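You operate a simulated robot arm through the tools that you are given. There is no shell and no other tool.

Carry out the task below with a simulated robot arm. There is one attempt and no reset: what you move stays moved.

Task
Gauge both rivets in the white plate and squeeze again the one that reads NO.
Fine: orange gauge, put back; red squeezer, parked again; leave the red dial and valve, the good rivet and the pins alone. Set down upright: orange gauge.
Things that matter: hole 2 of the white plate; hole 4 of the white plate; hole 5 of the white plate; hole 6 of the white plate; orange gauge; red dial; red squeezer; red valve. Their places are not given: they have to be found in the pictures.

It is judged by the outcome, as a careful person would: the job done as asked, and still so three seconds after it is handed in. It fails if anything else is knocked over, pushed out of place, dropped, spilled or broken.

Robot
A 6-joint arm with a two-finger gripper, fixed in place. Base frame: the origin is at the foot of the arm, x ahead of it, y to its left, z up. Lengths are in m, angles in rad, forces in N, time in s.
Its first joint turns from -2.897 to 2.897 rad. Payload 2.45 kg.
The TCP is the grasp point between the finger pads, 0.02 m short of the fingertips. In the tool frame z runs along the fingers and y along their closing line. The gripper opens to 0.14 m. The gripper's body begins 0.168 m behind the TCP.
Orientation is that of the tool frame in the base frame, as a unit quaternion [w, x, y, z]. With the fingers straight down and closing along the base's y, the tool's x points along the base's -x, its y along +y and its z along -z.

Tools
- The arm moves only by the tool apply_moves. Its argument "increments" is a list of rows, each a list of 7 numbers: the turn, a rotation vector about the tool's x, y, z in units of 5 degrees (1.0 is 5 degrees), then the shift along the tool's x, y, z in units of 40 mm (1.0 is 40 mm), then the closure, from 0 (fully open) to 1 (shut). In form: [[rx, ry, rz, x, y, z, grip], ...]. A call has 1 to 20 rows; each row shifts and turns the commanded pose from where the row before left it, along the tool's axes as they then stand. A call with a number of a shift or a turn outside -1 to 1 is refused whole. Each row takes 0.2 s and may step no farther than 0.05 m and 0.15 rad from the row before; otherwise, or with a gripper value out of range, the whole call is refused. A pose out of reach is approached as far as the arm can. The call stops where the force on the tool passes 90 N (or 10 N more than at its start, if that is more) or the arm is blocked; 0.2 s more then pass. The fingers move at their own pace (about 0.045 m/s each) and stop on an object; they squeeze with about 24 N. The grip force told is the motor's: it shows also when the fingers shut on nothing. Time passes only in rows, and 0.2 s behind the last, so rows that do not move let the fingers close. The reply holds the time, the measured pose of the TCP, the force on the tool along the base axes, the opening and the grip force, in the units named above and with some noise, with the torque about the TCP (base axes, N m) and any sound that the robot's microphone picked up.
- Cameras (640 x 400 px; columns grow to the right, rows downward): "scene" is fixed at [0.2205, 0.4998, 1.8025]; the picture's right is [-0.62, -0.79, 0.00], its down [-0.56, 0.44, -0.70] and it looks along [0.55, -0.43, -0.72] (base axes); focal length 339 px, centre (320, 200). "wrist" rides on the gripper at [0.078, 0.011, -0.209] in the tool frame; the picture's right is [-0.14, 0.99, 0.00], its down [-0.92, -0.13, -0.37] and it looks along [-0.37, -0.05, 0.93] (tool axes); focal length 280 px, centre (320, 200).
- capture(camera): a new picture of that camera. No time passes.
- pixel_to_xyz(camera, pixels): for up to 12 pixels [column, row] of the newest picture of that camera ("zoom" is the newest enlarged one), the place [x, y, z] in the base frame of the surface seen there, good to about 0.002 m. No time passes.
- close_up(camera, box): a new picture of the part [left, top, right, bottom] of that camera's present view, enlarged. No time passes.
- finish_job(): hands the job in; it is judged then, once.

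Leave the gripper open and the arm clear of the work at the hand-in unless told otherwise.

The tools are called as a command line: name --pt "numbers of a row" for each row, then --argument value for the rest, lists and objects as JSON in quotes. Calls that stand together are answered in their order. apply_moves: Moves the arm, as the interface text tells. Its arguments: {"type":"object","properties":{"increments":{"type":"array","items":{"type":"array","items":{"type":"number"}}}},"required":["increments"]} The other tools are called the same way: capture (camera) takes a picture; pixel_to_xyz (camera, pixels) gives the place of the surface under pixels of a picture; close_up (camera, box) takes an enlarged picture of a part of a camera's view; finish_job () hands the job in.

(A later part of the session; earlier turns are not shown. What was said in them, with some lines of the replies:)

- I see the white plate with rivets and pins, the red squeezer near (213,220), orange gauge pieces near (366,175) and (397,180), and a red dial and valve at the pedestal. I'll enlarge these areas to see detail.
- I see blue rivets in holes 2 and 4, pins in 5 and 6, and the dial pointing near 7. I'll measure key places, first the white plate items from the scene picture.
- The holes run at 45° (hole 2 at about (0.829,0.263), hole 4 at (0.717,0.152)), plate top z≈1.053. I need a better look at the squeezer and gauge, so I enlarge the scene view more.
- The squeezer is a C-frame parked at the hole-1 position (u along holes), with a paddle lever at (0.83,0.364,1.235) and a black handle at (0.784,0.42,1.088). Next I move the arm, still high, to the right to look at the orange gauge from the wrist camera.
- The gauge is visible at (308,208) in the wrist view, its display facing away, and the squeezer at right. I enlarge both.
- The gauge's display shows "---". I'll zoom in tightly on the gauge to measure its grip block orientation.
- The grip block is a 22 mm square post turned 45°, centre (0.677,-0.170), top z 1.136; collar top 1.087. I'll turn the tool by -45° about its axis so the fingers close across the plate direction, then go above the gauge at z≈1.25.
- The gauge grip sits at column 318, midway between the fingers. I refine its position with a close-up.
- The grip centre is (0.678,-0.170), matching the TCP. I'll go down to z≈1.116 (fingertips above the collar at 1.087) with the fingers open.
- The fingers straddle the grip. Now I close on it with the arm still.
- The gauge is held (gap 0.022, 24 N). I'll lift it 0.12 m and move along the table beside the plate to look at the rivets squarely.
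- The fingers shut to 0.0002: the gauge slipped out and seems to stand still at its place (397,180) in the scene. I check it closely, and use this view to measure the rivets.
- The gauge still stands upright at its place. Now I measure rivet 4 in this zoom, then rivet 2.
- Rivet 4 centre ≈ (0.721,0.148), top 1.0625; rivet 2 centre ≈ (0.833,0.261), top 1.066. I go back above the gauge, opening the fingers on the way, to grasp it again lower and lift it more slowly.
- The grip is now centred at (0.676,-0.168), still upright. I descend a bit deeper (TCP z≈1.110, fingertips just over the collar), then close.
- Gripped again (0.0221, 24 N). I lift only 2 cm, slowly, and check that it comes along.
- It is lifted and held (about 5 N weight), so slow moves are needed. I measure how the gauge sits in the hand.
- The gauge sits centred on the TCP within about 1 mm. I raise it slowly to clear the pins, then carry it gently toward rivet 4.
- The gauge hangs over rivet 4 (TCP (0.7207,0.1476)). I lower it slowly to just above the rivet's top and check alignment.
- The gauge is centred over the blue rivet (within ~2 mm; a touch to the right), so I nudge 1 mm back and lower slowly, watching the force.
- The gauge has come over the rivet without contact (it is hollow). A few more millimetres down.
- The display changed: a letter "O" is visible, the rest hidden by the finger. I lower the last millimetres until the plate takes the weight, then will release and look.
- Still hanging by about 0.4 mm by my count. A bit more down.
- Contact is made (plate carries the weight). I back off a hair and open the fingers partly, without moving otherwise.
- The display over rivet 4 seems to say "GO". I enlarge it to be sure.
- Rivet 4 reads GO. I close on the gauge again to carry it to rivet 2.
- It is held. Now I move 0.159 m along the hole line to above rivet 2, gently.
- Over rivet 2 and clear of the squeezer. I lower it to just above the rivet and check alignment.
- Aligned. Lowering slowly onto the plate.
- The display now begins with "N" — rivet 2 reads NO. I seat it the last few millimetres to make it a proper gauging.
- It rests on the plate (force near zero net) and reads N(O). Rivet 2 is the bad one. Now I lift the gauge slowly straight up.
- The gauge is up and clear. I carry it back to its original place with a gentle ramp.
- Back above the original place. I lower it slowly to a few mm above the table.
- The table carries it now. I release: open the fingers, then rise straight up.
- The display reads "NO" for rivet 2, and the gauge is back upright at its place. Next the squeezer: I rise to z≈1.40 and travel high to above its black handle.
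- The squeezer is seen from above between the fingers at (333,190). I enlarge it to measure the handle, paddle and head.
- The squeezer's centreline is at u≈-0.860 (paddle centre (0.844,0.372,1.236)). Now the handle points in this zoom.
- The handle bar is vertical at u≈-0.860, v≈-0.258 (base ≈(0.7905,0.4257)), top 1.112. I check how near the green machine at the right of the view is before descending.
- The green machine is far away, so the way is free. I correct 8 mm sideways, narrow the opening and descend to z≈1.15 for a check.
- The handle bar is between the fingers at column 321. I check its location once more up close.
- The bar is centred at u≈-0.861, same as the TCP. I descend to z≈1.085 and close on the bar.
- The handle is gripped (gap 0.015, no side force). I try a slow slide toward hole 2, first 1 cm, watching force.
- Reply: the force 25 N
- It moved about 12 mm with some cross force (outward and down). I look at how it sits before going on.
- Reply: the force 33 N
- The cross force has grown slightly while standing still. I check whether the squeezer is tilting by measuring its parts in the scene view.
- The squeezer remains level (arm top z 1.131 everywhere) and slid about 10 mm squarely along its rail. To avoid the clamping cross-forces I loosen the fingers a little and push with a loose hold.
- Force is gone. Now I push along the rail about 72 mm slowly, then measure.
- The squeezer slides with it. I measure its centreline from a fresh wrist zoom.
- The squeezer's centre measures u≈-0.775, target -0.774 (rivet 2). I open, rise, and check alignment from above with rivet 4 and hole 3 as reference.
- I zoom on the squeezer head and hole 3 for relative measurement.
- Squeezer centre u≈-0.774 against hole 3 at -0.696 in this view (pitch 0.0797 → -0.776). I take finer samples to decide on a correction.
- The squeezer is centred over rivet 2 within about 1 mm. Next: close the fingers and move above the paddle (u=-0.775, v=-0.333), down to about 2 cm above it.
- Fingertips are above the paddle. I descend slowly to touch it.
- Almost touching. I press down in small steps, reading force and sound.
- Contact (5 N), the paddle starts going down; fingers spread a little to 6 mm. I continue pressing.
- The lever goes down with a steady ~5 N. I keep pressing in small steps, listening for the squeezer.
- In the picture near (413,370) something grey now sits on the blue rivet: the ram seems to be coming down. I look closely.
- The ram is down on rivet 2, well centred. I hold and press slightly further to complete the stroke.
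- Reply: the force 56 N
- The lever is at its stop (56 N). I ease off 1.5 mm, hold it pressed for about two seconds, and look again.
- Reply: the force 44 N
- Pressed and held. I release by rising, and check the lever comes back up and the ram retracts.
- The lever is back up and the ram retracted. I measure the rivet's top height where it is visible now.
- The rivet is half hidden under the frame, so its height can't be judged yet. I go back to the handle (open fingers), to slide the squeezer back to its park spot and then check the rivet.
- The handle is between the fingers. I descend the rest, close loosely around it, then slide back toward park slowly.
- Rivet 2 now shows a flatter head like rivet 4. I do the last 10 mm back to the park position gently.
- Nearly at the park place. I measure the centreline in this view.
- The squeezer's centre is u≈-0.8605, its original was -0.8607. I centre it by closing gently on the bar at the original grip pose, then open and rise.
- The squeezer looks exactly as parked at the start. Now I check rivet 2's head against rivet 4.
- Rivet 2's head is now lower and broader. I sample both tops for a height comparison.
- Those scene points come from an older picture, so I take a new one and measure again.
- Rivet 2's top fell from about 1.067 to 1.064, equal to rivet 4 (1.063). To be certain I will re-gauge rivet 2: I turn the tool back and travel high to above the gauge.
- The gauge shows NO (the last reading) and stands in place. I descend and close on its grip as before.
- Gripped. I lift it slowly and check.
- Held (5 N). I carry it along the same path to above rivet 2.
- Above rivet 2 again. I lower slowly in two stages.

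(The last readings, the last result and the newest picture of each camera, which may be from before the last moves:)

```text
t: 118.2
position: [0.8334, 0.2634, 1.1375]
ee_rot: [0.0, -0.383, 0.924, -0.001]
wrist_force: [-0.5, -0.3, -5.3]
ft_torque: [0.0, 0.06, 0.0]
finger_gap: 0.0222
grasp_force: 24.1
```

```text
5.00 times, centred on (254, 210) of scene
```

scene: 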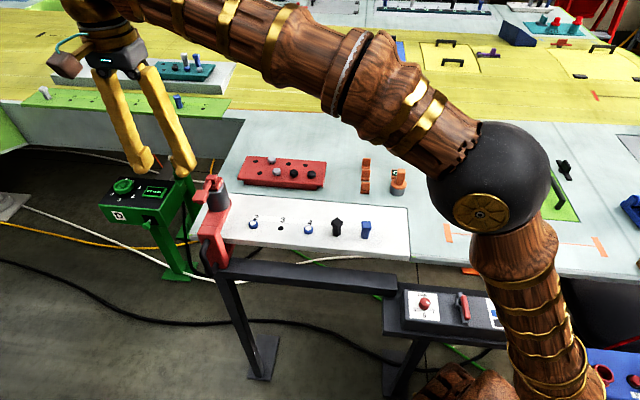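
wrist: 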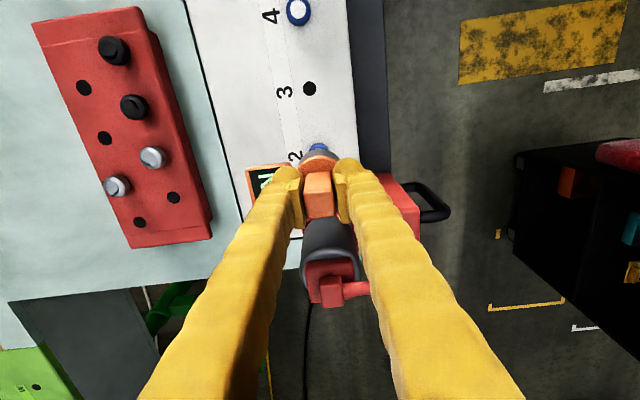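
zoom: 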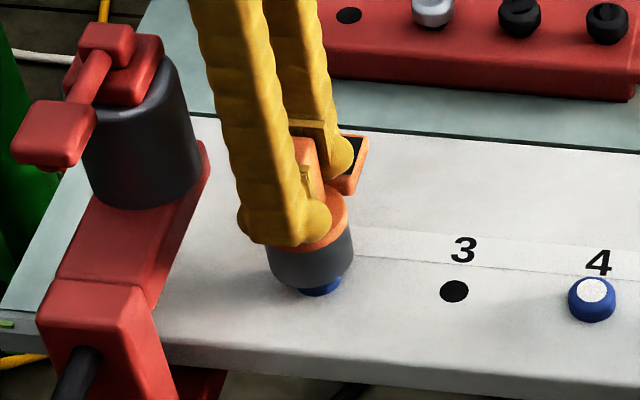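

Slightly (≈2 mm) to the left of last time; I nudge it and lower further.

apply_moves --pt "0 0 0 0.04 -0.02 0.1 1" --pt "0 0 0 0 0 0.1 1" --pt "0 0 0 0 0 0.1 1" --pt "0 0 0 0 0 0.1 1" --pt "0 0 0 0 0 0.08 1" --pt "0 0 0 0 0 0.05 1" --pt "0 0 0 0 0 0 1"

close_up --camera "wrist" --box '[230, 110, 390, 230]'

```text
t: 119.8
position: [0.8327, 0.2608, 1.117]
ee_rot: [0.0, -0.384, 0.923, 0.001]
wrist_force: [-0.7, -0.8, -4.3]
ft_torque: [0.05, 0.05, -0.02]
finger_gap: 0.0222
grasp_force: 23.8
```

```text
3.33 times, centred on (310, 170) of wrist
```

zoom: 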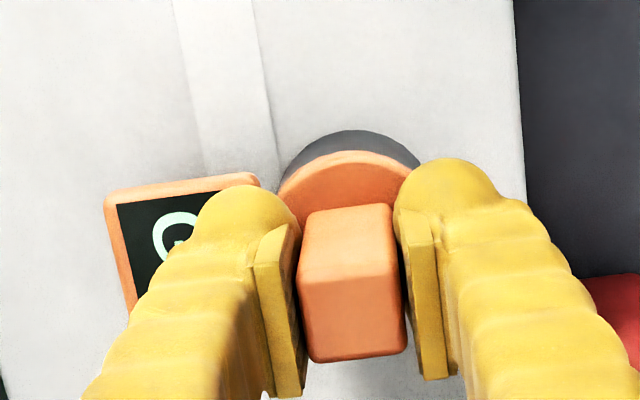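

The display now starts with "G": rivet 2 reads GO. I lift the gauge straight up and take it home.

apply_moves --pt "0 0 0 0 0 -0.05 1" --pt "0 0 0 0 0 -0.1 1" --pt "0 0 0 0 0 -0.2 1" --pt "0 0 0 0 0 -0.3 1" --pt "0 0 0 0 0 -0.3 1" --pt "0 0 0 0 0 -0.3 1" --pt "0 0 0 0 0 -0.3 1" --pt "0 0 0 0 0 -0.3 1" --pt "0 0 0 0 0 -0.25 1" --pt "0 0 0 0 0 -0.15 1" --pt "0 0 0 0 0 -0.08 1" --pt "0 0 0 0 0 0 1"

apply_moves --pt "0 0 0 0.0846 -0.0384 0 1" --pt "0 0 0 0.2803 -0.1315 0 1" --pt "0 0 0 0.4672 -0.2192 0 1" --pt "0 0 0 0.6229 -0.2922 0 1" --pt "0 0 0 0.7267 -0.3409 0 1" --pt "0 0 0 0.7267 -0.3409 0 1" --pt "0 0 0 0.7267 -0.3409 0 1" --pt "0 0 0 0.7267 -0.3409 0 1" --pt "0 0 0 0.7267 -0.3409 0 1" --pt "0 0 0 0.7267 -0.3409 0 1" --pt "0 0 0 0.7267 -0.3409 0 1" --pt "0 0 0 0.7267 -0.3409 0 1" --pt "0 0 0 0.7267 -0.3409 0 1" --pt "0 0 0 0.7267 -0.3409 0 1" --pt "0 0 0 0.6229 -0.2922 0 1" --pt "0 0 0 0.4672 -0.2192 0 1" --pt "0 0 0 0.3115 -0.1461 0 1" --pt "0 0 0 0.1557 -0.0731 0 1" --pt "0 0 0 0.0623 -0.0292 0 1" --pt "0 0 0 0 0 0 1"

capture --camera "wrist"

close_up --camera "scene" --box '[340, 110, 468, 210]'

```text
t: 122.4
position: [0.8317, 0.2611, 1.211]
ee_rot: [0.0, -0.384, 0.923, 0.0]
wrist_force: [-0.2, -0.4, -4.5]
ft_torque: [0.0, 0.01, 0.01]
finger_gap: 0.022
grasp_force: 23.4
```

```text
t: 126.6
position: [0.6781, -0.1692, 1.2099]
ee_rot: [0.0, -0.382, 0.924, 0.0]
wrist_force: [0.1, 0.6, -5.3]
ft_torque: [0.04, 0.03, 0.01]
finger_gap: 0.022
grasp_force: 24.5
```

```text
taken
```

wrist: 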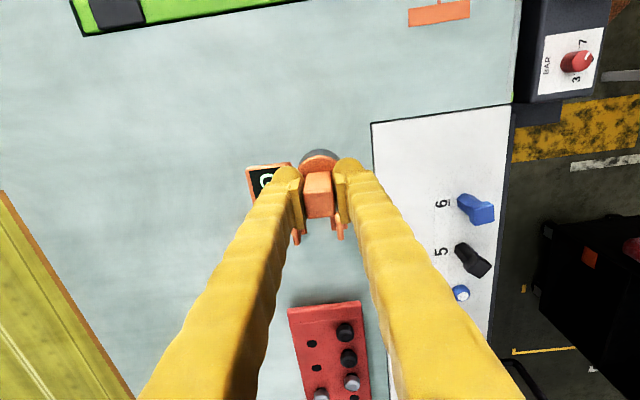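

```text
4.00 times, centred on (404, 160) of scene
```

zoom: 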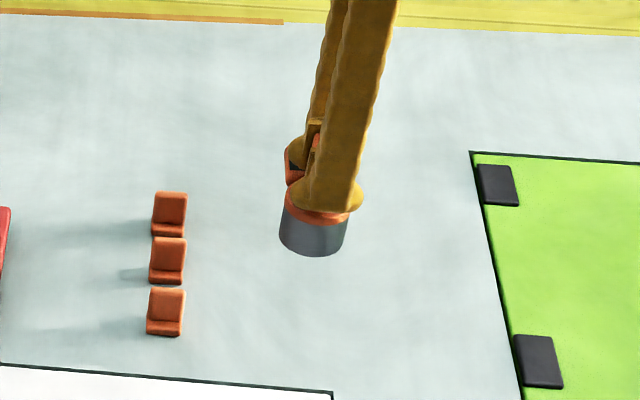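

Back above its home. I lower it slowly to near contact.

apply_moves --pt "0 0 0 0 0 0.1 1" --pt "0 0 0 0 0 0.2 1" --pt "0 0 0 0 0 0.3 1" --pt "0 0 0 0 0 0.3 1" --pt "0 0 0 0 0 0.3 1" --pt "0 0 0 0 0 0.3 1" --pt "0 0 0 0 0 0.3 1" --pt "0 0 0 0 0 0.2 1" --pt "0 0 0 0 0 0.15 1" --pt "0 0 0 0 0 0.1 1" --pt "0 0 0 0 0 0.08 1" --pt "0 0 0 0 0 0 1"

```text
t: 129.2
position: [0.6758, -0.1685, 1.1167]
ee_rot: [0.001, -0.383, 0.924, -0.001]
wrist_force: [-1.5, 0.4, 0.3]
ft_torque: [-0.03, 0.05, -0.02]
finger_gap: 0.022
grasp_force: 23.7
```

The weight is taken by the table (force ≈0). A tiny bit more, then release and rise.

apply_moves --pt "0 0 0 0 0 0.01 1" --pt "0 0 0 0 0 0 0.9" --pt "0 0 0 0 0 0 0.8" --pt "0 0 0 0 0 0 0.6" --pt "0 0 0 0 0 0 0.45" --pt "0 0 0 0 0 0 0.35" --pt "0 0 0 0 0 0 0.3" --pt "0 0 0 0 0 0 0.3" --pt "0 0 0 0 0 -0.2 0.3" --pt "0 0 0 0 0 -0.4 0.3" --pt "0 0 0 0 0 -0.8 0.3" --pt "0 0 0 0 0 -1 0.3" --pt "0 0 0 0 0 -1 0.3" --pt "0 0 0 0 0 0 0.3"

capture --camera "wrist"

close_up --camera "wrist" --box '[260, 120, 356, 180]'

pixel_to_xyz --camera "zoom" --pixels '[[335, 225], [447, 218], [457, 308], [345, 318], [395, 265], [285, 195], [510, 190]]'

close_up --camera "scene" --box '[340, 140, 420, 200]'

```text
t: 132.2
position: [0.6778, -0.1695, 1.2519]
ee_rot: [0.0, -0.383, 0.924, -0.001]
wrist_force: [0.0, 0.5, 0.5]
ft_torque: [-0.02, -0.04, 0.04]
finger_gap: 0.098
grasp_force: 0.0
```

```text
taken
```

wrist: 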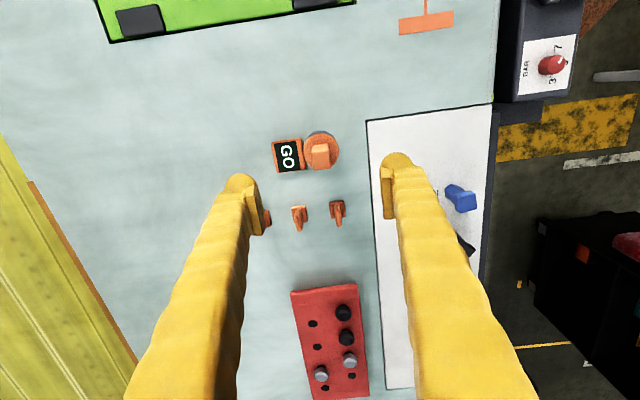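

```text
6.67 times, centred on (308, 150) of wrist
```

zoom: 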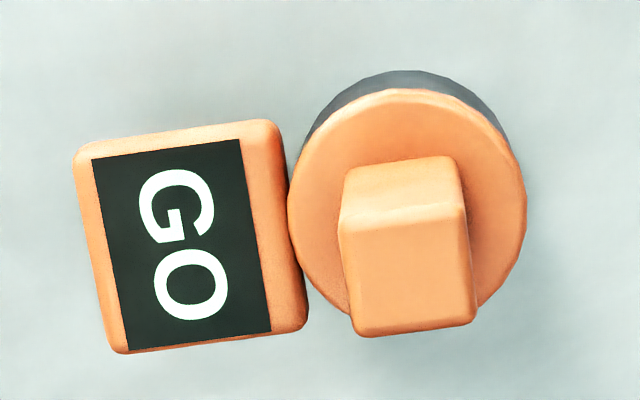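

```text
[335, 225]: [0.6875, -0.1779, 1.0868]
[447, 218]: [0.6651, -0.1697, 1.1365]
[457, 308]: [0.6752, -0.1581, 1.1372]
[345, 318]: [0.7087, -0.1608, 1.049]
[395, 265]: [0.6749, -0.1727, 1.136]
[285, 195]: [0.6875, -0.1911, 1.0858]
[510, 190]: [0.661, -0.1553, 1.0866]
```

```text
6.67 times, centred on (380, 170) of scene
```

zoom: 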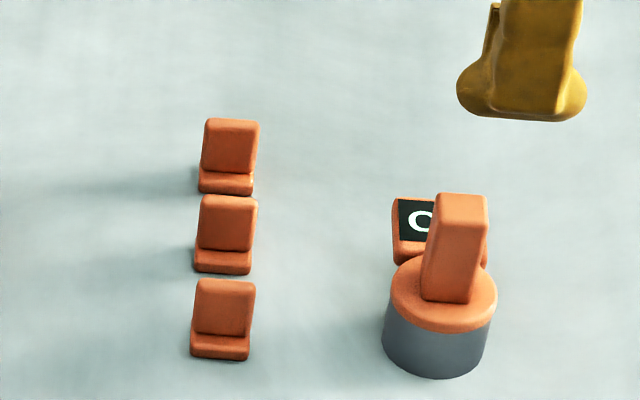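

The gauge reads GO, stands upright at its home place. I rise, open the fingers fully and back the arm off to a clear position near the start, then do a final check.

apply_moves --pt "0 0 0 0 0 -0.9 0.2" --pt "0 0 0 0 0 -0.9 0" --pt "0 0 0 0 0 -0.9 0" --pt "0 0 0 0 0 -0.9 0" --pt "0 0 0 0 0 -0.8 0" --pt "0 0 0 0.5 0.5 0 0" --pt "0 0 0 0.5 0.5 0 0" --pt "0 0 0 0.5 0.5 0 0" --pt "0 0 0 0.5 0.5 0 0" --pt "0 0 0 0 0 0 0" --pt "0 0 0 0 0 0 0" --pt "0 0 0 0 0 0 0"

capture --camera "scene"

close_up --camera "scene" --box '[190, 140, 430, 290]'

close_up --camera "scene" --box '[380, 270, 540, 370]'

```text
t: 134.8
position: [0.5639, -0.167, 1.4275]
ee_rot: [0.0, -0.383, 0.924, 0.0]
wrist_force: [-0.2, -0.2, 0.4]
ft_torque: [-0.01, 0.02, 0.01]
finger_gap: 0.14
grasp_force: 0.0
```

```text
taken
```

scene: 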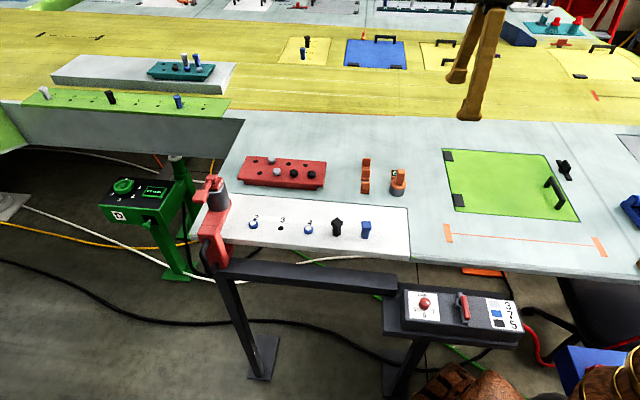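

```text
2.67 times, centred on (310, 215) of scene
```

zoom: 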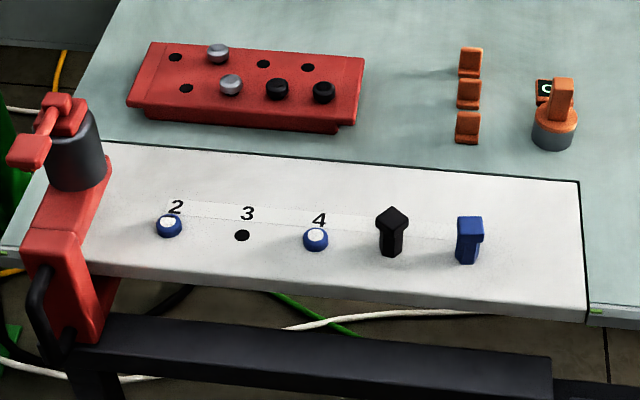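

```text
4.00 times, centred on (460, 320) of scene
```

zoom: 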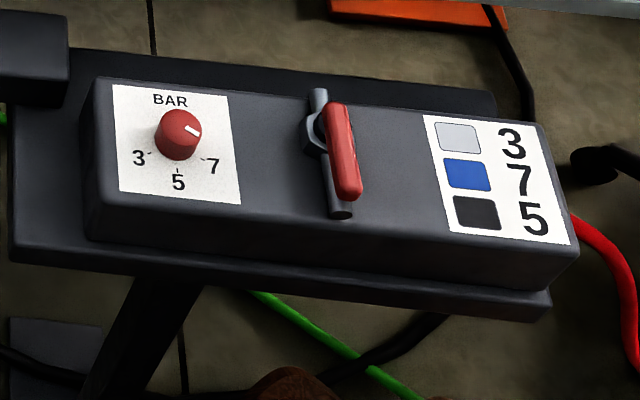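

Everything checks out in the last pictures. Both rivets have been gauged: rivet 4 read GO; rivet 2 read NO, was squeezed again and now reads GO. The squeezer is back at its park spot with the lever up. The gauge stands upright at home. The dial, valve and pins are as they were. The gripper is open and the arm is clear, so I hand the job in.

finish_job

```text
The job is handed in.
```

The job is done and handed in. Rivet 4 read GO, and rivet 2 read NO. I squeezed rivet 2 again, gauged it once more, and it now reads GO.

- **Orange gauge:** It is back upright, within about 3 mm of where it started. On the first attempt to pick it up, the grip slipped before it left the table. It stayed upright and I picked it up again more slowly.
- **Red squeezer:** It is parked again within about 1 mm of its original spot, with the lever up and the ram retracted.
- **Left alone:** The arm did not touch the red dial, the red valve or the pins. Rivet 4 was only gauged. In the final pictures all of them look as they did at the start.

The gripper is open and the arm is clear of the work.
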